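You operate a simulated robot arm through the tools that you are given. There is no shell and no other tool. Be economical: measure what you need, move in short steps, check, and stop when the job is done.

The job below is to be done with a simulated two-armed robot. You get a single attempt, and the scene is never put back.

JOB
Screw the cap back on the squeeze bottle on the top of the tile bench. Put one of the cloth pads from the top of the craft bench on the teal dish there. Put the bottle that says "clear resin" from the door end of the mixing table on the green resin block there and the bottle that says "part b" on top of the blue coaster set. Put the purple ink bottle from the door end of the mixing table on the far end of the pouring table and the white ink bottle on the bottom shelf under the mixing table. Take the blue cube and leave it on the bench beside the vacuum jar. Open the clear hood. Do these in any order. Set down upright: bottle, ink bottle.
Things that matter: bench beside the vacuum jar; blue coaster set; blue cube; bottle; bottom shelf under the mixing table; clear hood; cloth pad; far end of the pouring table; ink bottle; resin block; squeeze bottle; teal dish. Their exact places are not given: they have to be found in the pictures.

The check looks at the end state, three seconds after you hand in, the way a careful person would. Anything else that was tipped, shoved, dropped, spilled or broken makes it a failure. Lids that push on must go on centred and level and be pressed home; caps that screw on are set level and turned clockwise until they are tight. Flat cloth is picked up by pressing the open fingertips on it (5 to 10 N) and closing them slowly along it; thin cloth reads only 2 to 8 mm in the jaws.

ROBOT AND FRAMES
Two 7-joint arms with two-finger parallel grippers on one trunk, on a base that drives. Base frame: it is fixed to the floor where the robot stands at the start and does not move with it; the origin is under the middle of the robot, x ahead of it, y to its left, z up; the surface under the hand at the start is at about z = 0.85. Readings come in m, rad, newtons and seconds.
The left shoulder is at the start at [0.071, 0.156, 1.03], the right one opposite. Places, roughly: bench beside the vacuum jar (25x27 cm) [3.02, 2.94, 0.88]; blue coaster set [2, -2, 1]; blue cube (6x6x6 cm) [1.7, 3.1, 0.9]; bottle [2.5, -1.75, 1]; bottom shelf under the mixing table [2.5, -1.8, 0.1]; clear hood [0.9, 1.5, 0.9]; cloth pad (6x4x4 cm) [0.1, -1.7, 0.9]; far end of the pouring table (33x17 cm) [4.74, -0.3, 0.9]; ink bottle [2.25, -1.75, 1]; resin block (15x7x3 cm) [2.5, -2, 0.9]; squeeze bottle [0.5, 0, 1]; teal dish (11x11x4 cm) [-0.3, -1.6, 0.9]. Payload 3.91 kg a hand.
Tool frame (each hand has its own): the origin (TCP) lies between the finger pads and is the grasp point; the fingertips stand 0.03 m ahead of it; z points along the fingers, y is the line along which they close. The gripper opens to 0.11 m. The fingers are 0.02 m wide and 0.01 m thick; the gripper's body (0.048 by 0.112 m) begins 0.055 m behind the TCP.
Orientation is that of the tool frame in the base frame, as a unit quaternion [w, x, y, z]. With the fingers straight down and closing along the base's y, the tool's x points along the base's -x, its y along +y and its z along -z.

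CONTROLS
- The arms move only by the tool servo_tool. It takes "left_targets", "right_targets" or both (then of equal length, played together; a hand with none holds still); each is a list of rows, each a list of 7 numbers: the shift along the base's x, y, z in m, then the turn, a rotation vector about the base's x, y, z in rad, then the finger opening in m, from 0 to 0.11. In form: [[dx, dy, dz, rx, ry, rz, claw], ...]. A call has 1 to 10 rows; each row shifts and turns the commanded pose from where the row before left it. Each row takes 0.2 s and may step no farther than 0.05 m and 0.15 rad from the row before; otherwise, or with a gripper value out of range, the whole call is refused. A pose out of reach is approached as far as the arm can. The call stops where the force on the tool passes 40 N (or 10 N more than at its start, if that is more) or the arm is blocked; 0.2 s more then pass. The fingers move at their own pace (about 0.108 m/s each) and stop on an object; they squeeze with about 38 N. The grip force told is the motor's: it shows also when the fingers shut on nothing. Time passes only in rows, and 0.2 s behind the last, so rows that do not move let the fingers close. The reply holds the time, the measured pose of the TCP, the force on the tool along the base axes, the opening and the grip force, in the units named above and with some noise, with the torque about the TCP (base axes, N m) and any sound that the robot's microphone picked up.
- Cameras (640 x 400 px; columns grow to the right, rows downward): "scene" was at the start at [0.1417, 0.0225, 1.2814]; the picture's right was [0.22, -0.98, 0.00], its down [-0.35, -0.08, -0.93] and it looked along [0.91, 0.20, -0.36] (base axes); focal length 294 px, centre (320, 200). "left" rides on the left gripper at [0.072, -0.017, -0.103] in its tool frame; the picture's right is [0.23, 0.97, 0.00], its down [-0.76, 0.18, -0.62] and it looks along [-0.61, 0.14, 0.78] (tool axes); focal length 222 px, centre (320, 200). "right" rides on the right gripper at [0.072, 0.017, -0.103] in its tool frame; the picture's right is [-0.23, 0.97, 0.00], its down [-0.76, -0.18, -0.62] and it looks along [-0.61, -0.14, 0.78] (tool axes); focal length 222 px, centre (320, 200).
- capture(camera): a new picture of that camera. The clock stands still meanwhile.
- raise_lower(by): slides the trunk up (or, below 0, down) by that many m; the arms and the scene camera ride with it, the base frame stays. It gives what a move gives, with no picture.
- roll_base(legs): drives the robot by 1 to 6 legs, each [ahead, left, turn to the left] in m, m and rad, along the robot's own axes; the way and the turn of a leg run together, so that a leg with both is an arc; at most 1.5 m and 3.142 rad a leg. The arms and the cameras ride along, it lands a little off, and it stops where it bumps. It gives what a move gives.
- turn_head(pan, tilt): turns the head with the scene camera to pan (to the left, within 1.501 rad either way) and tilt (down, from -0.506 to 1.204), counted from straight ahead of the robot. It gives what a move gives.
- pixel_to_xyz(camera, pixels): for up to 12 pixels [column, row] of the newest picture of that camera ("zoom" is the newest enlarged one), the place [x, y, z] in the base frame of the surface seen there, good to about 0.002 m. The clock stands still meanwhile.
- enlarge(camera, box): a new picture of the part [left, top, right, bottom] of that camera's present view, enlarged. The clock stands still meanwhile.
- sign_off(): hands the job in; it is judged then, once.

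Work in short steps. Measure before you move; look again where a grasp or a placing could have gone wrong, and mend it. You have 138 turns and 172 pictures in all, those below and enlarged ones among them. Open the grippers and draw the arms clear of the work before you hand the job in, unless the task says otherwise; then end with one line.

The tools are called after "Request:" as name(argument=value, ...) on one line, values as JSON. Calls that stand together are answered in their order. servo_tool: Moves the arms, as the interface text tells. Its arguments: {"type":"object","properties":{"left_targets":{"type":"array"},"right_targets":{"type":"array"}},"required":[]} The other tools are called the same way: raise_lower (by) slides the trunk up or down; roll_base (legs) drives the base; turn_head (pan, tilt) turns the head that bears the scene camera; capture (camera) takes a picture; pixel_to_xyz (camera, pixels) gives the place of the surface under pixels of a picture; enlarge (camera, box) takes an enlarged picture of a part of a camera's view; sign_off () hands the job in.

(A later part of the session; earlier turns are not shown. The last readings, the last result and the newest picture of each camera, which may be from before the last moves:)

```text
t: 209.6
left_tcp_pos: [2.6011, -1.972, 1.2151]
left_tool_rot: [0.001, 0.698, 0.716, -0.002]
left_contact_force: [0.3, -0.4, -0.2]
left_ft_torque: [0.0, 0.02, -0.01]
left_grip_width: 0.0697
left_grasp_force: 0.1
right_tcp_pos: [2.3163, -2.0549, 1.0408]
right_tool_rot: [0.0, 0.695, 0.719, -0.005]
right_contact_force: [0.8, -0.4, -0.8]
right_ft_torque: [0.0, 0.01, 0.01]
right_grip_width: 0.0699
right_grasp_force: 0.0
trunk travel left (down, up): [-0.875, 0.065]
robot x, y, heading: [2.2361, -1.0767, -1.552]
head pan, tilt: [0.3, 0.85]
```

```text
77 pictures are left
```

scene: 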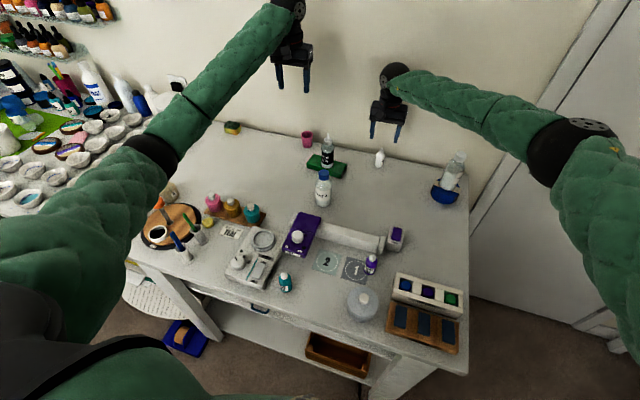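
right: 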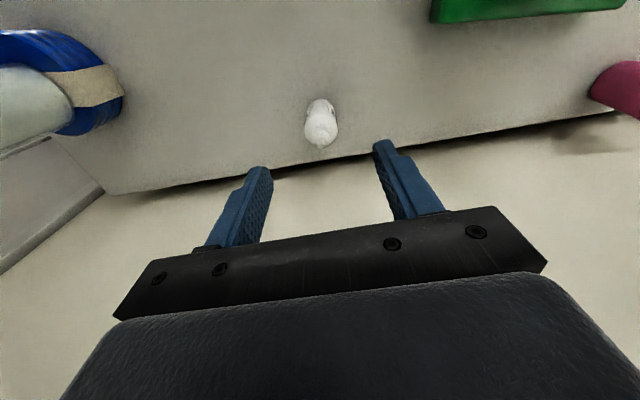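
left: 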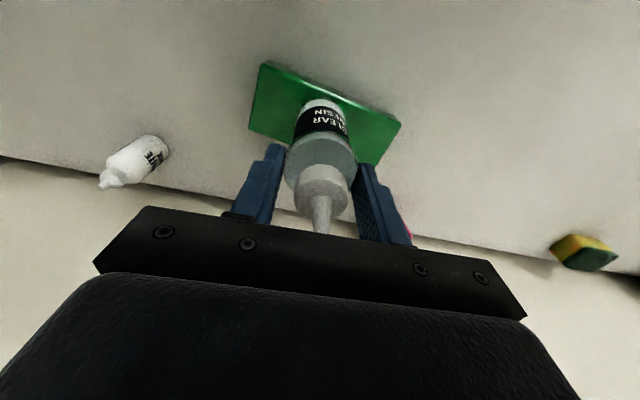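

The resin stands on the block. I descend on the white ink, grip, and lift it.

Request:
servo_tool(right_targets=[[-0.001, -0.001, -0.036, 0, 0, 0, 0.06], [0, 0, -0.036, 0, 0, 0, 0.06], [0, 0, -0.034, 0, 0, 0, 0.06], [0, 0, 0, 0, 0, 0, 0.04], [0, 0, 0, 0, 0, 0, 0.02], [0, 0, 0, 0, 0, 0, 0.01], [0, 0, 0, 0, 0, 0, 0.01], [0, 0, 0.04, 0, 0, 0, 0.01], [0, 0, 0.045, 0, 0, 0, 0.01], [0, 0, 0.045, 0, 0, 0, 0.01]])

Request:
servo_tool(right_targets=[[0, 0, 0.045, 0, 0, 0, 0.01], [-0.03, 0.03, 0.02, 0, 0, 0, 0.01], [-0.033, 0.033, 0.01, 0, 0, 0, 0.01], [-0.033, 0.033, 0.01, 0, 0, 0, 0.01], [-0.033, 0.033, 0.01, 0, 0, 0, 0.01], [-0.033, 0.033, 0, 0, 0, 0, 0.01], [-0.033, 0.033, 0, 0, 0, 0, 0.01], [-0.033, 0.033, 0, 0, 0, 0, 0.01], [-0.033, 0.033, 0, 0, 0, 0, 0.01], [-0.033, 0.033, 0, 0, 0, 0, 0.01]], left_targets=[[0, 0, 0, 0, 0, 0, 0.07], [0, 0.03, 0, 0, 0, 0, 0.07], [0, 0.045, 0, 0, 0, 0, 0.07], [0, 0.045, 0, 0, 0, 0, 0.07], [-0.03, 0.033, 0, 0, 0, 0, 0.07], [-0.035, 0.033, 0, 0, 0, 0, 0.07], [-0.035, 0.033, 0, 0, 0, 0, 0.07], [-0.035, 0.033, 0, 0, 0, 0, 0.07], [-0.035, 0.033, 0, 0, 0, 0, 0.07], [-0.035, 0.033, 0, 0, 0, 0, 0.07]])

Request:
capture(camera="scene")

Request:
capture(camera="left")

```text
t: 211.8
left_tcp_pos: [2.601, -1.9713, 1.2154]
left_tool_rot: [0.001, 0.699, 0.715, -0.002]
left_contact_force: [-1.1, 0.7, 0.0]
left_ft_torque: [-0.02, -0.01, 0.01]
left_grip_width: 0.0701
left_grasp_force: 0.0
right_tcp_pos: [2.3138, -2.0551, 1.0678]
right_tool_rot: [0.0, 0.694, 0.72, -0.005]
right_contact_force: [0.2, -0.1, -0.9]
right_ft_torque: [0.01, -0.02, 0.0]
right_grip_width: 0.0305
right_grasp_force: 38.0
trunk travel left (down, up): [-0.875, 0.065]
robot x, y, heading: [2.2325, -1.0747, -1.549]
head pan, tilt: [0.3, 0.85]
```

```text
t: 214.0
left_tcp_pos: [2.3928, -1.6533, 1.2117]
left_tool_rot: [0.002, 0.698, 0.716, -0.001]
left_contact_force: [0.0, -0.4, 1.0]
left_ft_torque: [-0.02, 0.0, 0.0]
left_grip_width: 0.0701
left_grasp_force: 0.1
right_tcp_pos: [2.0221, -1.7585, 1.1601]
right_tool_rot: [0.001, 0.694, 0.72, -0.004]
right_contact_force: [-0.5, -0.7, 0.2]
right_ft_torque: [-0.04, 0.0, 0.04]
right_grip_width: 0.0303
right_grasp_force: 38.6
trunk travel left (down, up): [-0.875, 0.065]
robot x, y, heading: [2.2342, -1.0749, -1.546]
head pan, tilt: [0.3, 0.85]
```

```text
76 pictures are left
```

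scene: 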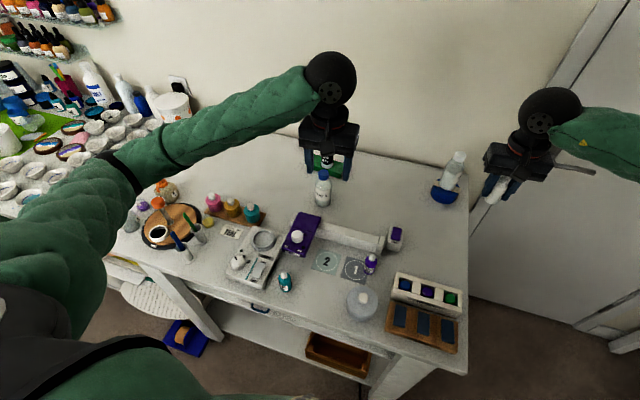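

```text
75 pictures are left
```

left: 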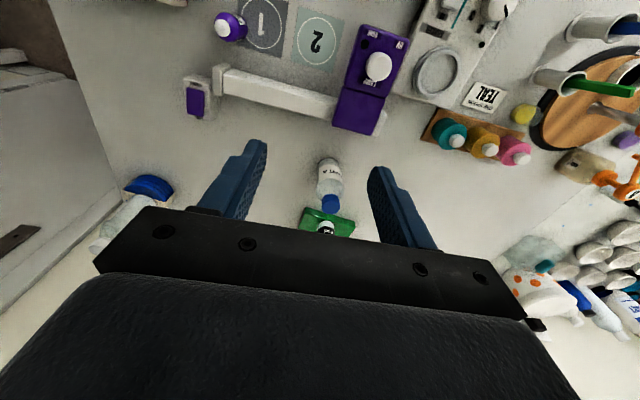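

White ink is in the right hand. I move the left hand above the purple ink at (2.2525, −1.617) and look down at it.

Request:
servo_tool(left_targets=[[-0.035, 0.009, -0.01, 0, 0, 0, 0.06], [-0.035, 0.009, -0.01, 0, 0, 0, 0.06], [-0.035, 0.009, -0.02, 0, 0, 0, 0.06], [-0.035, 0.009, -0.02, 0, 0, 0, 0.06], [0, 0, -0.03, 0, 0, 0, 0.06], [0, 0, -0.03, 0, 0, 0, 0.06]])

Request:
capture(camera="left")

Request:
pixel_to_xyz(camera="scene", pixels=[[370, 256], [370, 263], [365, 268], [376, 268], [370, 273], [395, 235], [396, 245], [380, 243], [362, 300]])

```text
t: 215.4
left_tcp_pos: [2.2541, -1.6182, 1.0956]
left_tool_rot: [0.001, 0.699, 0.715, -0.002]
left_contact_force: [-0.7, -1.2, -0.5]
left_ft_torque: [-0.02, 0.01, 0.01]
left_grip_width: 0.0599
left_grasp_force: 0.0
right_tcp_pos: [2.0238, -1.7608, 1.1597]
right_tool_rot: [0.0, 0.694, 0.72, -0.006]
right_contact_force: [-0.8, -0.1, 0.2]
right_ft_torque: [0.04, -0.02, 0.02]
right_grip_width: 0.03
right_grasp_force: 38.0
trunk travel left (down, up): [-0.875, 0.065]
robot x, y, heading: [2.2336, -1.0752, -1.549]
head pan, tilt: [0.3, 0.85]
```

```text
74 pictures are left
```

left: 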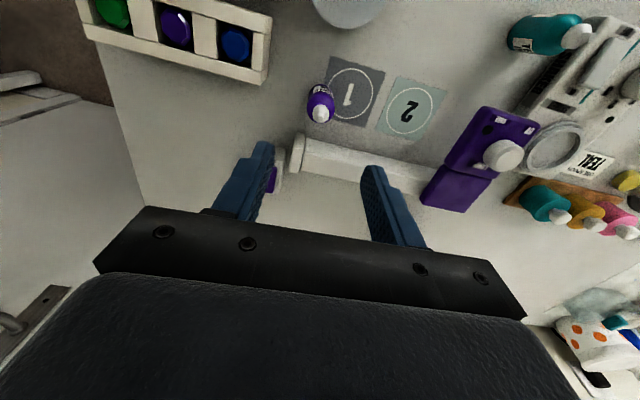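

```text
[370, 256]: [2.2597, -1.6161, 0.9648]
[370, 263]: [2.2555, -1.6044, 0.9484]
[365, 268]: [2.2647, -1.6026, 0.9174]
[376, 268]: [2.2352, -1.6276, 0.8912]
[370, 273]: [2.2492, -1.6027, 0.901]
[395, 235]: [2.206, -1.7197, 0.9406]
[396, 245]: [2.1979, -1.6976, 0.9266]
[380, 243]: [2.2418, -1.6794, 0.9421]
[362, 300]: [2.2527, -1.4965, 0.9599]
```

Purple centre ≈(2.254, −1.618). I descend to TCP z 0.935, grip and lift.

Request:
servo_tool(left_targets=[[0, 0, -0.04, 0, 0, 0, 0.06], [0, 0, -0.04, 0, 0, 0, 0.06], [0, 0, -0.04, 0, 0, 0, 0.06], [0, 0, -0.04, 0, 0, 0, 0.06], [0, 0, 0, 0, 0, 0, 0.04], [0, 0, 0, 0, 0, 0, 0.02], [0, 0, 0, 0, 0, 0, 0.01], [0, 0, 0.04, 0, 0, 0, 0.01], [0, 0, 0.045, 0, 0, 0, 0.01], [0, 0, 0.045, 0, 0, 0, 0.01]])

Request:
servo_tool(left_targets=[[0, 0, 0.045, 0, 0, 0, 0.01], [0, 0, 0.045, 0, 0, 0, 0.01], [0, 0, 0.045, 0, 0, 0, 0.01], [0.04, 0, 0.02, 0, 0, 0, 0.01], [0.04, 0, 0, 0, 0, 0, 0.01], [0.04, 0, 0, 0, 0, 0, 0.01], [0.04, 0, 0, 0, 0, 0, 0.01]], right_targets=[[0, 0, 0.045, 0, 0, 0, 0.01], [0, 0, 0.045, 0, 0, 0, 0.01], [0, 0, 0.045, 0, 0, 0, 0.01], [0, 0, 0, 0, 0, 0, 0.01], [0, 0, 0, 0, 0, 0, 0.01], [0, 0, 0, 0, 0, 0, 0.01], [0, 0, 0, 0, 0, 0, 0.01]])

Request:
capture(camera="scene")

```text
t: 217.6
left_tcp_pos: [2.2558, -1.619, 1.0679]
left_tool_rot: [0.001, 0.699, 0.716, -0.001]
left_contact_force: [0.3, -0.7, -0.7]
left_ft_torque: [0.0, -0.01, 0.0]
left_grip_width: 0.0303
left_grasp_force: 38.5
right_tcp_pos: [2.0237, -1.76, 1.1594]
right_tool_rot: [0.0, 0.694, 0.72, -0.004]
right_contact_force: [0.0, -0.2, -0.8]
right_ft_torque: [0.03, 0.01, 0.03]
right_grip_width: 0.0303
right_grasp_force: 37.5
trunk travel left (down, up): [-0.875, 0.065]
robot x, y, heading: [2.2341, -1.0759, -1.546]
head pan, tilt: [0.3, 0.85]
```

```text
t: 219.2
left_tcp_pos: [2.4179, -1.6183, 1.2201]
left_tool_rot: [0.001, 0.699, 0.715, -0.002]
left_contact_force: [-0.1, 1.0, -0.7]
left_ft_torque: [0.02, 0.05, -0.01]
left_grip_width: 0.0303
left_grasp_force: 38.1
right_tcp_pos: [2.0216, -1.7593, 1.2944]
right_tool_rot: [0.0, 0.695, 0.719, -0.006]
right_contact_force: [0.4, 1.0, -0.2]
right_ft_torque: [0.0, 0.03, -0.01]
right_grip_width: 0.0305
right_grasp_force: 38.2
trunk travel left (down, up): [-0.875, 0.065]
robot x, y, heading: [2.2308, -1.0811, -1.548]
head pan, tilt: [0.3, 0.85]
```

```text
73 pictures are left
```

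scene: 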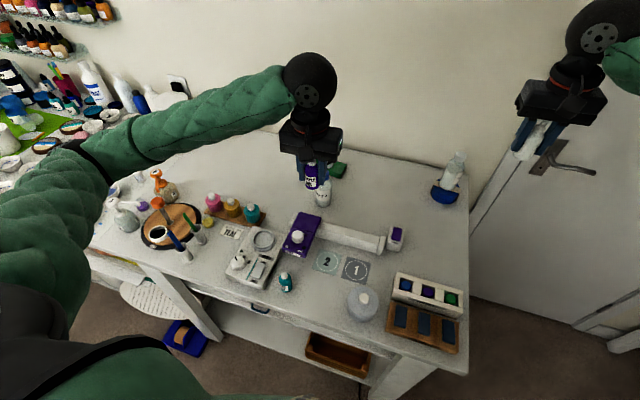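

Both inks are held. I measure the lower shelf visible at (230,335), then back off 0.45 m and lower the trunk to see under the table.

Request:
pixel_to_xyz(camera="scene", pixels=[[240, 325], [290, 345], [340, 350], [300, 335], [160, 285], [400, 390]])

Request:
roll_base(legs=[[-0.45, 0, 0]])

Request:
raise_lower(by=-0.75)

Request:
turn_head(pan=0.0, tilt=0.5)

Request:
capture(camera="scene")

```text
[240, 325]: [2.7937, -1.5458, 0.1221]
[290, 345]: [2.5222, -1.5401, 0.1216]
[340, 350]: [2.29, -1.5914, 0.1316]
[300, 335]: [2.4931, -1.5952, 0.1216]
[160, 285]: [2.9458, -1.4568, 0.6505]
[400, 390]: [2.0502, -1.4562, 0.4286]
```

```text
t: 221.9
left_tcp_pos: [2.4014, -1.1881, 1.2201]
left_tool_rot: [0.001, 0.703, 0.712, -0.001]
left_contact_force: [0.4, 0.5, -0.5]
left_ft_torque: [0.03, -0.01, 0.02]
left_grip_width: 0.0306
left_grasp_force: 37.9
right_tcp_pos: [2.0047, -1.3233, 1.2935]
right_tool_rot: [0.0, 0.699, 0.716, -0.006]
right_contact_force: [-0.4, 0.5, -1.0]
right_ft_torque: [-0.01, -0.01, 0.01]
right_grip_width: 0.0304
right_grasp_force: 38.2
trunk travel left (down, up): [-0.875, 0.065]
robot x, y, heading: [2.2255, -0.6435, -1.562]
head pan, tilt: [0.3, 0.85]
```

```text
refused: -0.75 is not a number from -0.4 to 0.4
```

```text
t: 222.7
left_tcp_pos: [2.4033, -1.1876, 1.2192]
left_tool_rot: [0.002, 0.703, 0.712, -0.002]
left_contact_force: [-0.1, -0.8, -0.7]
left_ft_torque: [-0.01, 0.0, 0.0]
left_grip_width: 0.03
left_grasp_force: 38.0
right_tcp_pos: [2.0055, -1.3224, 1.2946]
right_tool_rot: [0.0, 0.698, 0.716, -0.005]
right_contact_force: [-0.5, -0.3, -0.7]
right_ft_torque: [0.01, -0.01, -0.03]
right_grip_width: 0.0303
right_grasp_force: 37.6
trunk travel left (down, up): [-0.875, 0.065]
robot x, y, heading: [2.2283, -0.6407, -1.56]
head pan, tilt: [0.0, 0.499]
```

```text
72 pictures are left
```

scene: 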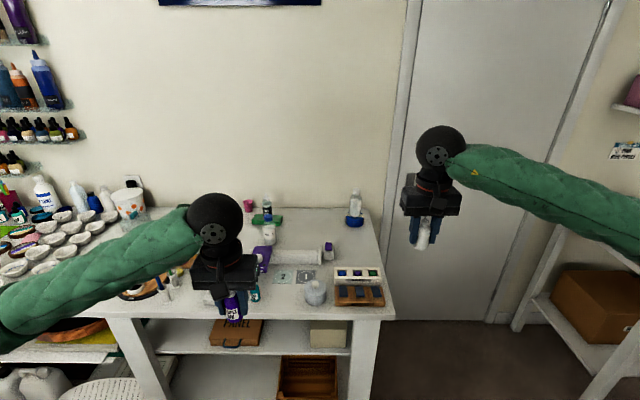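

The bottom shelf top is z≈0.122. I lower the trunk in two 0.4 m strokes and look into the opening.

Request:
raise_lower(by=-0.4)

Request:
raise_lower(by=-0.4)

Request:
turn_head(pan=0.05, tilt=0.45)

Request:
capture(camera="scene")

```text
t: 226.6
left_tcp_pos: [2.4024, -1.1874, 0.819]
left_tool_rot: [0.002, 0.703, 0.712, -0.001]
left_contact_force: [0.4, -1.7, -0.9]
left_ft_torque: [0.01, -0.03, 0.04]
left_grip_width: 0.0305
left_grasp_force: 38.0
right_tcp_pos: [2.0046, -1.3221, 0.8954]
right_tool_rot: [0.0, 0.698, 0.716, -0.004]
right_contact_force: [-0.1, -0.3, -0.8]
right_ft_torque: [0.0, -0.01, 0.02]
right_grip_width: 0.0304
right_grasp_force: 37.8
trunk travel left (down, up): [-0.475, 0.465]
robot x, y, heading: [2.2304, -0.6411, -1.56]
head pan, tilt: [0.0, 0.499]
```

```text
t: 230.4
left_tcp_pos: [2.4025, -1.1865, 0.4192]
left_tool_rot: [0.002, 0.703, 0.712, -0.001]
left_contact_force: [-0.7, 0.5, -0.2]
left_ft_torque: [-0.01, 0.01, 0.0]
left_grip_width: 0.0305
left_grasp_force: 38.3
right_tcp_pos: [2.0057, -1.3227, 0.4944]
right_tool_rot: [0.0, 0.699, 0.715, -0.005]
right_contact_force: [-0.3, -0.2, 0.4]
right_ft_torque: [-0.05, 0.01, -0.01]
right_grip_width: 0.0303
right_grasp_force: 38.0
trunk travel left (down, up): [-0.075, 0.865]
robot x, y, heading: [2.2248, -0.6402, -1.554]
head pan, tilt: [0.0, 0.499]
```

```text
t: 231.0
left_tcp_pos: [2.4024, -1.1878, 0.419]
left_tool_rot: [0.001, 0.703, 0.711, -0.001]
left_contact_force: [-0.4, -0.7, -0.1]
left_ft_torque: [-0.02, 0.02, 0.0]
left_grip_width: 0.0301
left_grasp_force: 38.1
right_tcp_pos: [2.0061, -1.3223, 0.4938]
right_tool_rot: [0.0, 0.698, 0.716, -0.005]
right_contact_force: [0.0, 0.4, -0.6]
right_ft_torque: [0.0, 0.0, 0.0]
right_grip_width: 0.0304
right_grasp_force: 38.4
trunk travel left (down, up): [-0.075, 0.865]
robot x, y, heading: [2.2237, -0.6413, -1.551]
head pan, tilt: [0.051, 0.45]
```

```text
71 pictures are left
```

scene: 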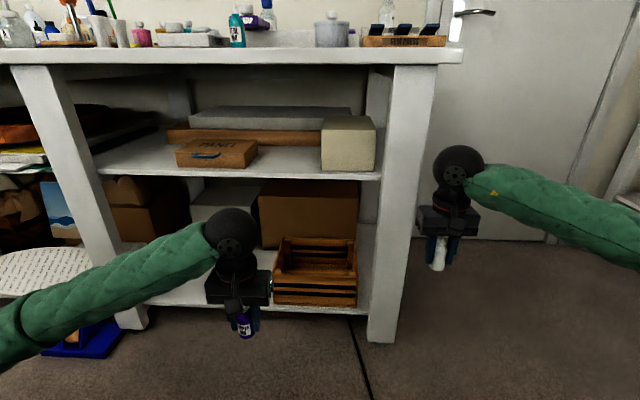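

The free part of the bottom shelf is left of the crate. I measure that spot, the crate's left side and the middle shelf.

Request:
pixel_to_xyz(camera="scene", pixels=[[175, 290], [190, 285], [160, 300], [275, 285], [275, 300], [262, 305], [240, 178], [240, 165], [215, 205], [130, 250], [240, 308], [378, 200]])

Request:
roll_base(legs=[[0, 0.4, 0]])

Request:
capture(camera="scene")

```text
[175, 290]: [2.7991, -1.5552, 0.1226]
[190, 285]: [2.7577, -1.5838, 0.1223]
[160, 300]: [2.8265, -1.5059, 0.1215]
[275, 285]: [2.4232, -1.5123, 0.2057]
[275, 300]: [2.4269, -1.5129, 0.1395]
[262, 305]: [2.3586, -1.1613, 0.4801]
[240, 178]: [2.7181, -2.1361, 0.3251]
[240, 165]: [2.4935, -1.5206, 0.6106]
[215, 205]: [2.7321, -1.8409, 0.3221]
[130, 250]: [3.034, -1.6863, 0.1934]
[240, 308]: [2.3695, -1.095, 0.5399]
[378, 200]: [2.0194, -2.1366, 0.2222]
```

```text
t: 233.5
left_tcp_pos: [2.8043, -1.1847, 0.4183]
left_tool_rot: [0.002, 0.705, 0.709, -0.002]
left_contact_force: [0.1, 0.5, -0.4]
left_ft_torque: [0.0, -0.01, -0.01]
left_grip_width: 0.0306
left_grasp_force: 38.4
right_tcp_pos: [2.4057, -1.3177, 0.4934]
right_tool_rot: [0.0, 0.701, 0.713, -0.005]
right_contact_force: [-0.8, 0.5, -1.0]
right_ft_torque: [-0.02, -0.01, 0.0]
right_grip_width: 0.0302
right_grasp_force: 37.7
trunk travel left (down, up): [-0.075, 0.865]
robot x, y, heading: [2.629, -0.638, -1.565]
head pan, tilt: [0.051, 0.45]
```

```text
70 pictures are left
```

scene: 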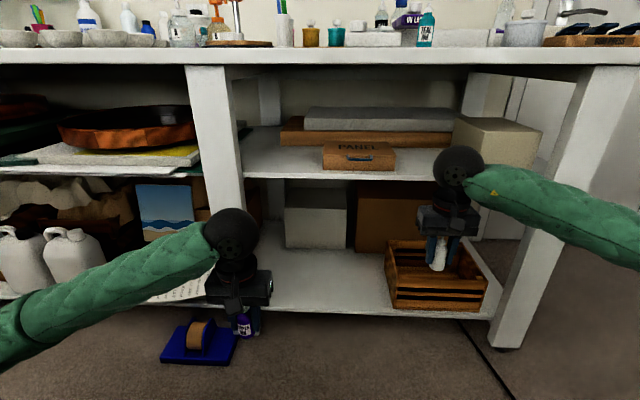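

The shelf is clear around (2.58, −1.57). I lower and shift the right hand in front of the opening, drive 0.12 m closer, and look.

Request:
servo_tool(right_targets=[[0.03, 0, -0.035, 0, 0, 0, 0.01], [0.03, 0, -0.035, 0, 0, 0, 0.01], [0.03, 0, -0.035, 0, 0, 0, 0.01], [0.03, 0, -0.035, 0, 0, 0, 0.01], [0.03, 0, -0.035, 0, 0, 0, 0.01], [0.025, 0, -0.035, 0, 0, 0, 0.01], [0, 0, -0.02, 0, 0, 0, 0.01]])

Request:
roll_base(legs=[[0.12, 0, 0]])

Request:
capture(camera="scene")

```text
t: 235.1
left_tcp_pos: [2.8043, -1.1839, 0.42]
left_tool_rot: [0.001, 0.705, 0.709, -0.002]
left_contact_force: [0.3, 0.1, -0.5]
left_ft_torque: [-0.01, -0.03, 0.01]
left_grip_width: 0.0303
left_grasp_force: 38.2
right_tcp_pos: [2.5795, -1.3171, 0.2652]
right_tool_rot: [0.0, 0.701, 0.713, -0.005]
right_contact_force: [0.9, -0.5, 1.3]
right_ft_torque: [-0.01, 0.0, 0.0]
right_grip_width: 0.0304
right_grasp_force: 38.1
trunk travel left (down, up): [-0.075, 0.865]
robot x, y, heading: [2.6304, -0.6379, -1.566]
head pan, tilt: [0.051, 0.45]
```

```text
t: 236.4
left_tcp_pos: [2.8048, -1.3079, 0.4191]
left_tool_rot: [0.001, 0.705, 0.709, -0.001]
left_contact_force: [0.4, 0.1, 0.2]
left_ft_torque: [-0.01, 0.01, 0.01]
left_grip_width: 0.0303
left_grasp_force: 38.3
right_tcp_pos: [2.5825, -1.4391, 0.2635]
right_tool_rot: [0.0, 0.701, 0.713, -0.005]
right_contact_force: [0.3, -0.3, -0.7]
right_ft_torque: [-0.03, 0.0, -0.01]
right_grip_width: 0.0305
right_grasp_force: 37.9
trunk travel left (down, up): [-0.075, 0.865]
robot x, y, heading: [2.6295, -0.7615, -1.56]
head pan, tilt: [0.051, 0.45]
```

```text
69 pictures are left
```

scene: 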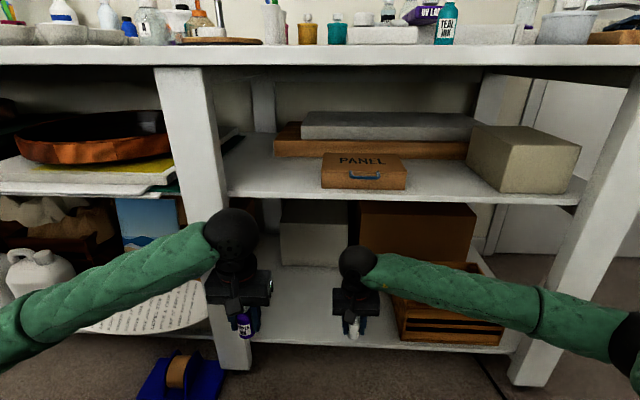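

The bottle is right before the opening. I lower to z≈0.21 (bottle bottom 4 cm above the shelf), go forward to y≈−1.575, and look.

Request:
servo_tool(right_targets=[[0, 0, -0.027, 0, 0, 0, 0.01], [0, 0, -0.026, 0, 0, 0, 0.01], [0, -0.03, 0, 0, 0, 0, 0.01], [0, -0.035, 0, 0, 0, 0, 0.01], [0, -0.035, 0, 0, 0, 0, 0.01], [0, -0.035, 0, 0, 0, 0, 0.01], [0, 0, -0.02, 0, 0, 0, 0.01], [0, 0, -0.01, 0, 0, 0, 0.01], [0, 0, 0, 0, 0, 0, 0.01]])

Request:
capture(camera="scene")

Request:
capture(camera="right")

```text
t: 238.4
left_tcp_pos: [2.8068, -1.3068, 0.4195]
left_tool_rot: [0.001, 0.704, 0.71, -0.002]
left_contact_force: [0.1, -0.3, -0.2]
left_ft_torque: [0.01, -0.03, 0.0]
left_grip_width: 0.0301
left_grasp_force: 38.1
right_tcp_pos: [2.583, -1.5757, 0.1826]
right_tool_rot: [0.0, 0.701, 0.713, -0.005]
right_contact_force: [0.1, -0.7, 0.2]
right_ft_torque: [0.0, -0.01, 0.02]
right_grip_width: 0.0303
right_grasp_force: 38.1
trunk travel left (down, up): [-0.075, 0.865]
robot x, y, heading: [2.6322, -0.7609, -1.566]
head pan, tilt: [0.051, 0.45]
```

```text
68 pictures are left
```

scene: 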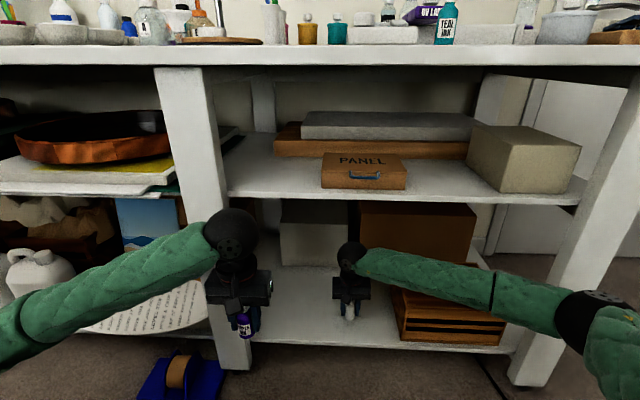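

```text
67 pictures are left
```

right: 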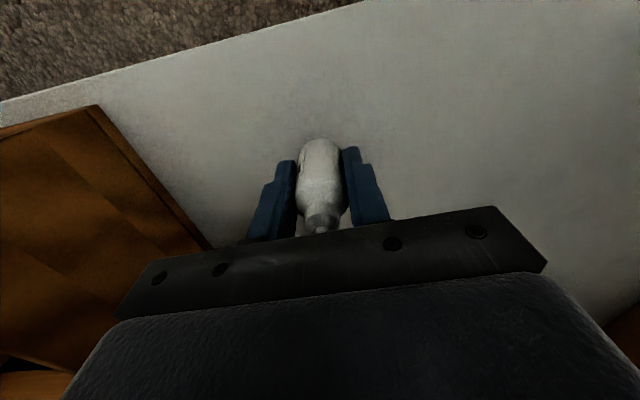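

The bottle is over the shelf, clear of the crate. I lower the last 14 mm.

Request:
servo_tool(right_targets=[[0, 0, -0.006, 0, 0, 0, 0.01], [0, 0, -0.004, 0, 0, 0, 0.01], [0, 0, -0.002, 0, 0, 0, 0.01], [0, 0, -0.0015, 0, 0, 0, 0.01]])

```text
t: 239.4
left_tcp_pos: [2.8061, -1.3075, 0.4204]
left_tool_rot: [0.002, 0.705, 0.71, -0.002]
left_contact_force: [0.4, -0.9, -0.9]
left_ft_torque: [0.01, -0.01, -0.02]
left_grip_width: 0.0302
left_grasp_force: 37.7
right_tcp_pos: [2.582, -1.5774, 0.1677]
right_tool_rot: [0.0, 0.701, 0.713, -0.006]
right_contact_force: [0.1, -0.2, -0.5]
right_ft_torque: [-0.04, 0.01, -0.02]
right_grip_width: 0.0305
right_grasp_force: 37.9
trunk travel left (down, up): [-0.075, 0.865]
robot x, y, heading: [2.6291, -0.7606, -1.562]
head pan, tilt: [0.051, 0.45]
```

Nearly there; two more 1.5 mm steps, then open and withdraw up and out.

Request:
servo_tool(right_targets=[[0, 0, -0.0015, 0, 0, 0, 0.01], [0, 0, -0.0015, 0, 0, 0, 0.01], [0, 0, 0, 0, 0, 0, 0.01]])

Request:
servo_tool(right_targets=[[0, 0, 0, 0, 0, 0, 0.035], [0, 0, 0, 0, 0, 0, 0.05], [0, 0, 0, 0, 0, 0, 0.06], [0, 0, 0.03, 0, 0, 0, 0.06], [0, 0, 0.035, 0, 0, 0, 0.06], [0, 0.03, 0.02, 0, 0, 0, 0.06], [0, 0.045, 0, 0, 0, 0, 0.06], [0, 0.045, 0, 0, 0, 0, 0.06], [0, 0.045, 0, 0, 0, 0, 0.06]])

Request:
enlarge(camera="scene", box=[270, 220, 430, 345])

```text
t: 240.2
left_tcp_pos: [2.8051, -1.3074, 0.4188]
left_tool_rot: [0.001, 0.705, 0.709, -0.001]
left_contact_force: [0.3, -0.1, 0.1]
left_ft_torque: [0.02, 0.0, -0.01]
left_grip_width: 0.0303
left_grasp_force: 38.6
right_tcp_pos: [2.5812, -1.5751, 0.1651]
right_tool_rot: [0.0, 0.701, 0.713, -0.004]
right_contact_force: [0.6, -0.5, 0.7]
right_ft_torque: [0.03, 0.0, 0.06]
right_grip_width: 0.0302
right_grasp_force: 38.5
trunk travel left (down, up): [-0.075, 0.865]
robot x, y, heading: [2.6302, -0.761, -1.563]
head pan, tilt: [0.051, 0.45]
```

```text
t: 242.2
left_tcp_pos: [2.8062, -1.3074, 0.4202]
left_tool_rot: [0.001, 0.705, 0.709, -0.001]
left_contact_force: [-0.7, -0.6, -0.1]
left_ft_torque: [0.01, 0.03, -0.03]
left_grip_width: 0.0304
left_grasp_force: 38.7
right_tcp_pos: [2.5832, -1.41, 0.2486]
right_tool_rot: [0.0, 0.7, 0.714, -0.005]
right_contact_force: [-0.6, -0.6, -0.5]
right_ft_torque: [-0.02, -0.01, 0.01]
right_grip_width: 0.0597
right_grasp_force: 0.1
trunk travel left (down, up): [-0.075, 0.865]
robot x, y, heading: [2.6318, -0.763, -1.565]
head pan, tilt: [0.051, 0.45]
```

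```text
3.20 times, centred on (350, 282) of scene
```

zoom: 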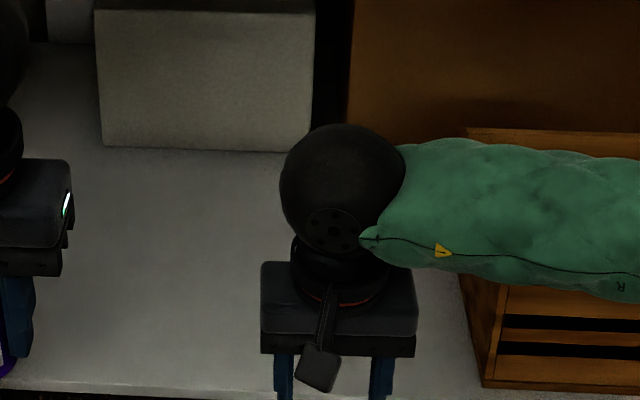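

The bottle is hidden by the hand, so I check with the right wrist camera. Then I raise the trunk fully for the drive to the pouring table.

Request:
capture(camera="right")

Request:
roll_base(legs=[[-0.12, 0, 0]])

Request:
raise_lower(by=0.4)

Request:
enlarge(camera="scene", box=[240, 250, 440, 375])

Request:
raise_lower(by=0.4)

Request:
roll_base(legs=[[0, 0, 1.57], [0, -0.2, 0]])

Request:
capture(camera="scene")

```text
65 pictures are left
```

right: 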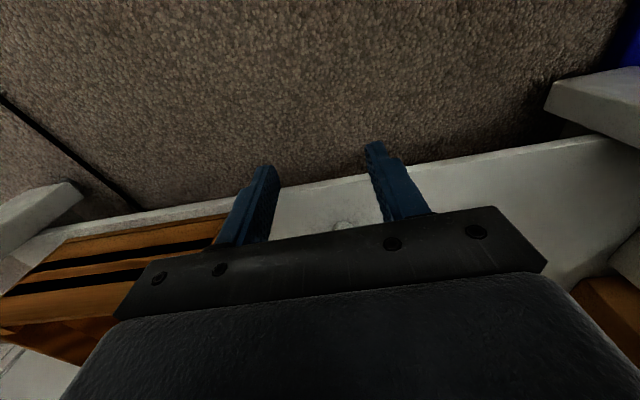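

```text
t: 243.4
left_tcp_pos: [2.8046, -1.189, 0.4186]
left_tool_rot: [0.001, 0.705, 0.71, -0.001]
left_contact_force: [-1.4, -0.2, -0.9]
left_ft_torque: [0.03, 0.03, -0.03]
left_grip_width: 0.0304
left_grasp_force: 37.8
right_tcp_pos: [2.5828, -1.294, 0.2474]
right_tool_rot: [0.0, 0.7, 0.714, -0.005]
right_contact_force: [0.1, 0.0, -0.8]
right_ft_torque: [0.03, 0.02, 0.01]
right_grip_width: 0.06
right_grasp_force: 0.1
trunk travel left (down, up): [-0.075, 0.865]
robot x, y, heading: [2.6275, -0.644, -1.565]
head pan, tilt: [0.051, 0.45]
```

```text
t: 247.2
left_tcp_pos: [2.8051, -1.1896, 0.8185]
left_tool_rot: [0.001, 0.704, 0.71, -0.001]
left_contact_force: [0.3, -0.6, -0.2]
left_ft_torque: [0.0, 0.03, 0.02]
left_grip_width: 0.0302
left_grasp_force: 38.0
right_tcp_pos: [2.584, -1.2922, 0.648]
right_tool_rot: [0.0, 0.7, 0.714, -0.005]
right_contact_force: [-0.3, -0.2, 0.5]
right_ft_torque: [0.0, 0.0, 0.0]
right_grip_width: 0.0599
right_grasp_force: 0.0
trunk travel left (down, up): [-0.475, 0.465]
robot x, y, heading: [2.6302, -0.6449, -1.56]
head pan, tilt: [0.051, 0.45]
```

```text
3.20 times, centred on (340, 312) of scene
```

zoom: 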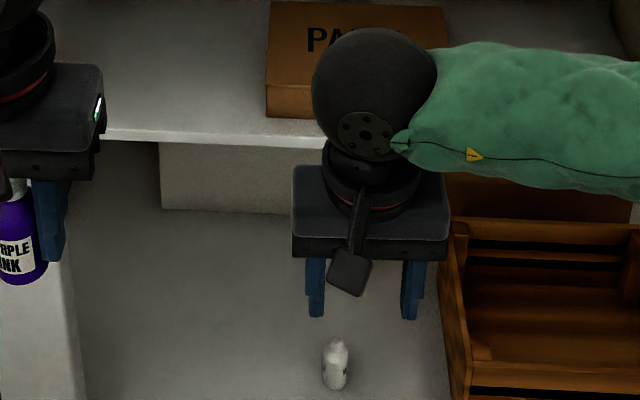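

```text
t: 251.1
left_tcp_pos: [2.8054, -1.1898, 1.2189]
left_tool_rot: [0.001, 0.704, 0.711, -0.001]
left_contact_force: [0.5, 0.0, -0.4]
left_ft_torque: [-0.03, -0.02, -0.03]
left_grip_width: 0.0304
left_grasp_force: 37.9
right_tcp_pos: [2.5828, -1.2927, 1.0468]
right_tool_rot: [-0.001, 0.7, 0.714, -0.005]
right_contact_force: [-0.8, -0.1, -0.2]
right_ft_torque: [0.01, -0.01, 0.02]
right_grip_width: 0.0602
right_grasp_force: 0.1
trunk travel left (down, up): [-0.875, 0.065]
robot x, y, heading: [2.6307, -0.6446, -1.559]
head pan, tilt: [0.051, 0.45]
```

```text
t: 252.7
left_tcp_pos: [2.9451, -1.1337, 1.2205]
left_tool_rot: [0.002, 0.612, 0.791, -0.002]
left_contact_force: [0.5, -0.8, -1.0]
left_ft_torque: [0.04, -0.01, 0.0]
left_grip_width: 0.0304
left_grasp_force: 37.5
right_tcp_pos: [2.7519, -1.29, 1.0496]
right_tool_rot: [0.002, 0.608, 0.794, -0.005]
right_contact_force: [0.8, 0.3, 0.0]
right_ft_torque: [0.03, 0.0, 0.02]
right_grip_width: 0.06
right_grasp_force: 0.1
trunk travel left (down, up): [-0.875, 0.065]
robot x, y, heading: [2.6436, -0.6493, -1.32]
head pan, tilt: [0.051, 0.45]
stopped in leg 1: the robot was blocked; the commanded pose is now the measured one
```

```text
63 pictures are left
```

scene: 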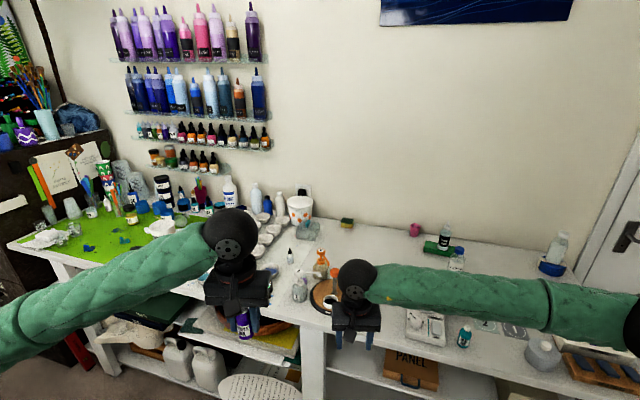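

White ink stands on the shelf. The turn was blocked on the pouring-table side, so I raise the right hand, strafe toward the door side, and turn to face +x there.

Request:
servo_tool(right_targets=[[0, 0, 0.045, 0, 0, 0, 0.06], [0, 0, 0.045, 0, 0, 0, 0.06], [0, 0, 0.045, 0, 0, 0, 0.06], [0, 0, 0.045, 0, 0, 0, 0.06]])

Request:
roll_base(legs=[[0, -0.65, 0], [0, 0, 1.32], [0, -0.08, 0]])

Request:
turn_head(pan=0.15, tilt=0.45)

Request:
capture(camera="scene")

```text
t: 253.7
left_tcp_pos: [2.9422, -1.1329, 1.2212]
left_tool_rot: [0.002, 0.612, 0.791, -0.002]
left_contact_force: [-1.0, -0.9, -0.4]
left_ft_torque: [-0.01, 0.01, -0.01]
left_grip_width: 0.0304
left_grasp_force: 37.7
right_tcp_pos: [2.7538, -1.2844, 1.2295]
right_tool_rot: [0.0, 0.608, 0.794, -0.006]
right_contact_force: [0.1, 0.9, 0.4]
right_ft_torque: [-0.04, -0.01, 0.03]
right_grip_width: 0.0598
right_grasp_force: 0.0
trunk travel left (down, up): [-0.875, 0.065]
robot x, y, heading: [2.6442, -0.6542, -1.32]
head pan, tilt: [0.051, 0.45]
```

```text
t: 261.1
left_tcp_pos: [2.5866, -0.7314, 1.2209]
left_tool_rot: [0.003, 0.019, 1.0, 0.0]
left_contact_force: [1.0, 0.2, -0.1]
left_ft_torque: [0.02, 0.03, -0.02]
left_grip_width: 0.0305
left_grasp_force: 37.9
right_tcp_pos: [2.677, -0.955, 1.2286]
right_tool_rot: [0.004, 0.013, 1.0, -0.003]
right_contact_force: [-0.6, -0.1, -0.1]
right_ft_torque: [0.01, 0.0, 0.03]
right_grip_width: 0.0598
right_grasp_force: 0.1
trunk travel left (down, up): [-0.875, 0.065]
robot x, y, heading: [2.0366, -0.8872, -0.037]
head pan, tilt: [0.051, 0.45]
```

```text
t: 261.7
left_tcp_pos: [2.5856, -0.7334, 1.2208]
left_tool_rot: [0.003, 0.018, 1.0, 0.0]
left_contact_force: [-1.0, 0.1, 0.0]
left_ft_torque: [0.0, 0.0, -0.02]
left_grip_width: 0.0304
left_grasp_force: 37.9
right_tcp_pos: [2.6768, -0.9578, 1.2298]
right_tool_rot: [0.004, 0.013, 1.0, -0.003]
right_contact_force: [-0.4, -0.4, 0.4]
right_ft_torque: [0.03, -0.04, 0.02]
right_grip_width: 0.06
right_grasp_force: 0.0
trunk travel left (down, up): [-0.875, 0.065]
robot x, y, heading: [2.0323, -0.8805, -0.038]
head pan, tilt: [0.15, 0.45]
```

```text
62 pictures are left
```

scene: 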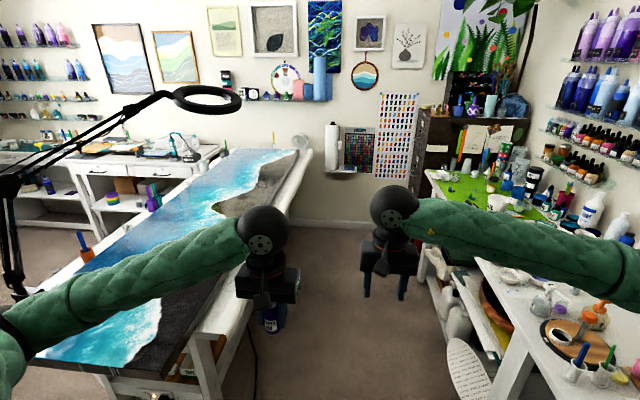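

The pouring table runs away on the left, with its far end near (290,150). I enlarge and measure there.

Request:
enlarge(camera="scene", box=[210, 120, 330, 195])

Request:
pixel_to_xyz(camera="zoom", pixels=[[480, 95], [480, 130], [440, 150], [500, 160], [420, 100], [530, 155], [400, 250], [300, 155], [470, 200], [350, 130], [545, 130]])

Request:
pixel_to_xyz(camera="scene", pixels=[[230, 98], [330, 215], [300, 250], [420, 190], [440, 260], [250, 330], [200, 370], [330, 350]])

```text
5.33 times, centred on (270, 158) of scene
```

zoom: 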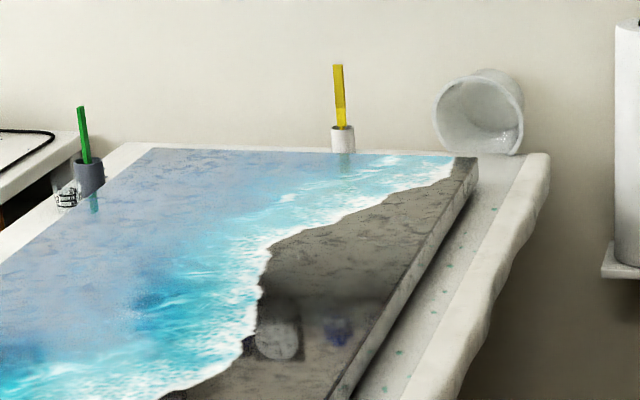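

```text
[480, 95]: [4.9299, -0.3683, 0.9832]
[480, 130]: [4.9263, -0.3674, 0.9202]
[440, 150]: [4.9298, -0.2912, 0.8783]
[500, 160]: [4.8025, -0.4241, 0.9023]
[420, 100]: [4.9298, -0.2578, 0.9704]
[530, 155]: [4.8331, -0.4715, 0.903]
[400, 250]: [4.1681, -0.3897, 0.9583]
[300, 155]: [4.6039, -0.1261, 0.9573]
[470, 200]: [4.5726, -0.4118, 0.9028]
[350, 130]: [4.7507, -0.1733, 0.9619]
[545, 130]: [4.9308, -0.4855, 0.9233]
```

```text
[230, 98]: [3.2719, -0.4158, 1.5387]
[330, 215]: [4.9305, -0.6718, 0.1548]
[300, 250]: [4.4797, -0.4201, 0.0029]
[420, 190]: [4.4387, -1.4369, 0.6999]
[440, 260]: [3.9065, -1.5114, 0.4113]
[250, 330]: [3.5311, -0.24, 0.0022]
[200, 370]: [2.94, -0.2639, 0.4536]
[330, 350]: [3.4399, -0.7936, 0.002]
```

Wall at x≈4.93; the table top is 0.902 and the art panel ends near x≈4.66, with a clear cup at y≈−0.37. The lamp ring at (3.27,−0.42,1.54) must be avoided, so I drive along y≈−1.0 and then look at the far end.

Request:
roll_base(legs=[[0, -0.13, 0.037], [1.4, 0, 0], [0.5, 0, 0]])

Request:
turn_head(pan=0.7, tilt=0.6)

Request:
capture(camera="scene")

```text
t: 272.2
left_tcp_pos: [4.457, -0.8576, 1.2264]
left_tool_rot: [0.01, 0.027, 1.0, -0.005]
left_contact_force: [0.9, -0.7, -0.6]
left_ft_torque: [0.04, 0.0, -0.01]
left_grip_width: 0.0303
left_grasp_force: 37.6
right_tcp_pos: [4.5416, -1.0761, 1.2439]
right_tool_rot: [0.016, 0.015, 1.0, -0.005]
right_contact_force: [2.3, -0.5, -4.4]
right_ft_torque: [-0.06, 0.17, 0.0]
right_grip_width: 0.0598
right_grasp_force: 0.1
trunk travel left (down, up): [-0.875, 0.065]
robot x, y, heading: [3.9169, -1.0058, -0.055]
head pan, tilt: [0.15, 0.45]
stopped in leg 3: the robot was blocked; the commanded pose is now the measured one
```

```text
t: 273.2
left_tcp_pos: [4.4559, -0.8551, 1.2263]
left_tool_rot: [0.01, 0.027, 1.0, -0.006]
left_contact_force: [-0.8, -0.4, -0.4]
left_ft_torque: [0.0, 0.0, 0.04]
left_grip_width: 0.0302
left_grasp_force: 38.2
right_tcp_pos: [4.5415, -1.0739, 1.2418]
right_tool_rot: [0.014, 0.015, 1.0, -0.007]
right_contact_force: [-0.4, -1.2, 0.1]
right_ft_torque: [0.03, -0.01, 0.03]
right_grip_width: 0.0598
right_grasp_force: 0.0
trunk travel left (down, up): [-0.875, 0.065]
robot x, y, heading: [3.9189, -1.0083, -0.054]
head pan, tilt: [0.7, 0.6]
```

```text
60 pictures are left
```

scene: 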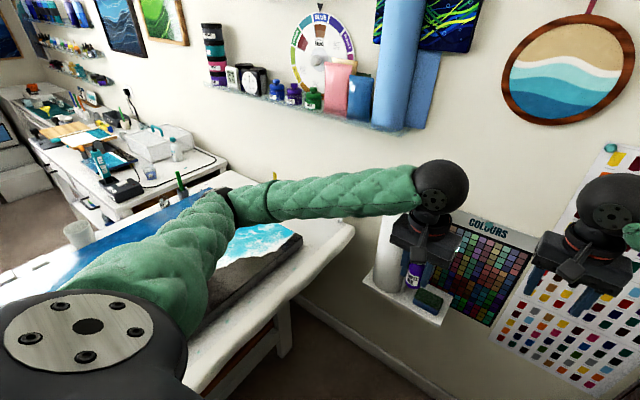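

The base stopped at x≈3.92 against something on the right. I shift 0.15 m left (away from it) and swing the left hand toward the far end, then look with the wrist camera.

Request:
roll_base(legs=[[0, 0.15, 0.05]])

Request:
servo_tool(left_targets=[[0.02, 0.036, 0, 0, 0, 0, 0.01], [0.02, 0.036, 0, 0, 0, 0, 0.01], [0.02, 0.036, 0, 0, 0, 0, 0.01], [0.02, 0.036, 0, 0, 0, 0, 0.01], [0.02, 0.036, 0, 0, 0, 0, 0.01], [0.02, 0.036, 0, 0, 0, 0, 0.01], [0.02, 0.036, 0, 0, 0, 0, 0.01], [0.02, 0.036, 0, 0, 0, 0, 0.01], [0.02, 0.036, 0, 0, 0, 0, 0.01], [0.02, 0.036, 0, 0, 0, 0, 0.01]])

Request:
capture(camera="left")

Request:
capture(camera="scene")

```text
t: 273.9
left_tcp_pos: [4.4568, -0.8529, 1.2266]
left_tool_rot: [0.01, 0.026, 1.0, -0.005]
left_contact_force: [-0.5, 0.4, 0.7]
left_ft_torque: [0.0, -0.01, -0.01]
left_grip_width: 0.0304
left_grasp_force: 38.7
right_tcp_pos: [4.541, -1.0725, 1.2433]
right_tool_rot: [0.016, 0.015, 1.0, -0.006]
right_contact_force: [0.3, -0.6, 0.0]
right_ft_torque: [0.01, 0.01, -0.02]
right_grip_width: 0.0599
right_grasp_force: 0.0
trunk travel left (down, up): [-0.875, 0.065]
robot x, y, heading: [3.9171, -1.0033, -0.053]
head pan, tilt: [0.7, 0.6]
stopped in leg 1: the robot was blocked; the commanded pose is now the measured one
```

```text
t: 276.1
left_tcp_pos: [4.6554, -0.4918, 1.2249]
left_tool_rot: [0.009, 0.026, 1.0, -0.005]
left_contact_force: [0.2, 0.0, -0.9]
left_ft_torque: [-0.01, -0.02, -0.01]
left_grip_width: 0.0302
left_grasp_force: 37.9
right_tcp_pos: [4.5427, -1.0725, 1.2412]
right_tool_rot: [0.015, 0.016, 1.0, -0.007]
right_contact_force: [0.6, 0.4, 0.3]
right_ft_torque: [0.03, -0.02, 0.03]
right_grip_width: 0.0602
right_grasp_force: 0.1
trunk travel left (down, up): [-0.875, 0.065]
robot x, y, heading: [3.9141, -1.0041, -0.051]
head pan, tilt: [0.7, 0.6]
```

```text
59 pictures are left
```

left: 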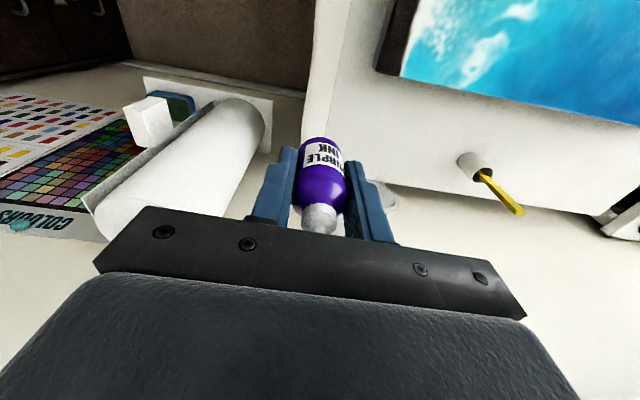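

```text
58 pictures are left
```

scene: 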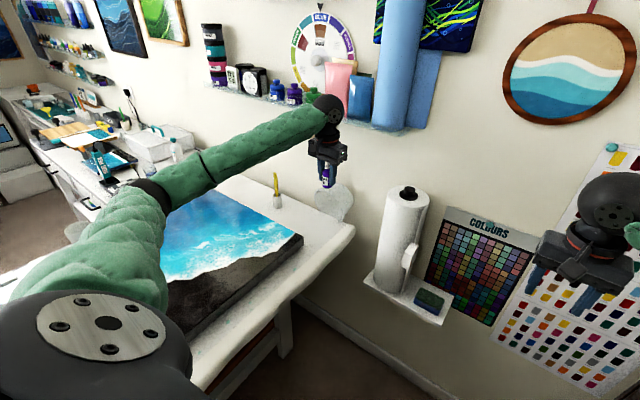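

The left hand is near the far end; the yellow-stick cup is at (480,175) and a clear cup near (388,200). I measure free table around there.

Request:
pixel_to_xyz(camera="left", pixels=[[400, 110], [430, 140], [365, 60], [390, 195], [380, 140], [470, 160], [400, 75], [440, 180], [345, 110], [410, 180]])

Request:
enlarge(camera="scene", box=[250, 150, 370, 225])

Request:
pixel_to_xyz(camera="zoom", pixels=[[300, 260], [250, 270], [150, 260], [200, 270], [350, 330], [420, 360], [470, 300], [440, 330], [380, 260], [300, 310]])

```text
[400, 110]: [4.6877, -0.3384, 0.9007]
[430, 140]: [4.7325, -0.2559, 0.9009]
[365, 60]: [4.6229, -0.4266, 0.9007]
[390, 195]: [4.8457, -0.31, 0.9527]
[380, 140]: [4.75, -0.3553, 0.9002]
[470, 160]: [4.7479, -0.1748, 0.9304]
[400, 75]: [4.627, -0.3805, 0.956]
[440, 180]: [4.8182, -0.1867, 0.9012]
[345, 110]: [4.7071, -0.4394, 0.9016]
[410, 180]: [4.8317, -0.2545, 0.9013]
```

```text
5.33 times, centred on (310, 188) of scene
```

zoom: 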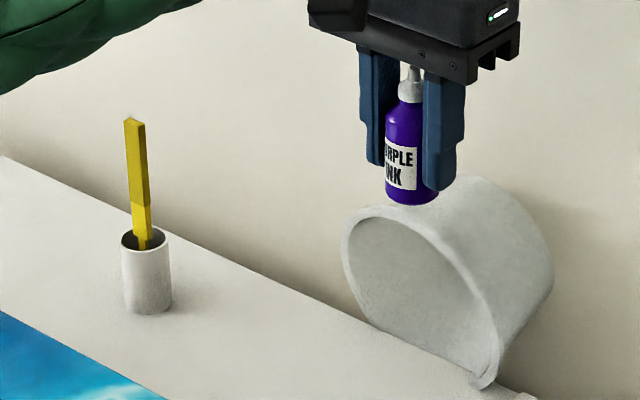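

```text
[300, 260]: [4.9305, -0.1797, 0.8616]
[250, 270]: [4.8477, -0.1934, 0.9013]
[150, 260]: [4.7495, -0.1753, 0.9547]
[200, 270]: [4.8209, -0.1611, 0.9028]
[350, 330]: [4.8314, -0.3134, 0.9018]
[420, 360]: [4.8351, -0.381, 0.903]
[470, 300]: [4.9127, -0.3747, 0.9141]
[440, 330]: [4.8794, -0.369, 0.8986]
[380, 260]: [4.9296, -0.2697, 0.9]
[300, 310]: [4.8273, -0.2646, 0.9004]
```

Free table lies at about (4.70, −0.40, 0.902), within the far-end zone and the arm's reach. I move there and lower to just above contact.

Request:
servo_tool(left_targets=[[0.016, 0.031, 0, 0, 0, 0, 0.01], [0.016, 0.031, 0, 0, 0, 0, 0.01], [0.015, 0.031, 0, 0, 0, 0, 0.01], [0, 0, -0.045, 0, 0, 0, 0.01], [0, 0, -0.045, 0, 0, 0, 0.01], [0, 0, -0.045, 0, 0, 0, 0.01], [0, 0, -0.045, 0, 0, 0, 0.01], [0, 0, -0.045, 0, 0, 0, 0.01], [0, 0, -0.03, 0, 0, 0, 0.01], [0, 0, 0, 0, 0, 0, 0.01]])

Request:
capture(camera="left")

Request:
capture(camera="scene")

```text
t: 278.3
left_tcp_pos: [4.7045, -0.4051, 0.9668]
left_tool_rot: [0.01, 0.027, 1.0, -0.004]
left_contact_force: [1.9, -0.4, -0.7]
left_ft_torque: [0.02, -0.03, -0.01]
left_grip_width: 0.0303
left_grasp_force: 37.8
right_tcp_pos: [4.542, -1.0728, 1.2427]
right_tool_rot: [0.015, 0.015, 1.0, -0.007]
right_contact_force: [0.7, 0.0, -0.6]
right_ft_torque: [-0.02, -0.02, -0.02]
right_grip_width: 0.0599
right_grasp_force: 0.1
trunk travel left (down, up): [-0.875, 0.065]
robot x, y, heading: [3.9138, -1.0065, -0.049]
head pan, tilt: [0.7, 0.6]
```

```text
56 pictures are left
```

left: 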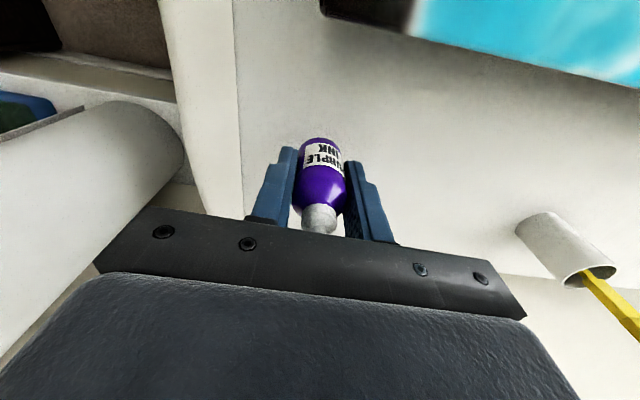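

```text
55 pictures are left
```

scene: 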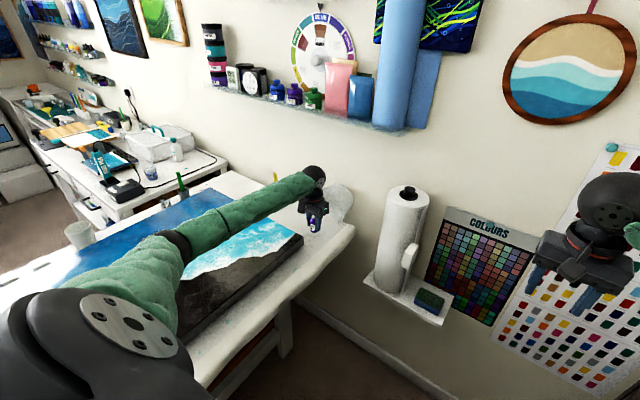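

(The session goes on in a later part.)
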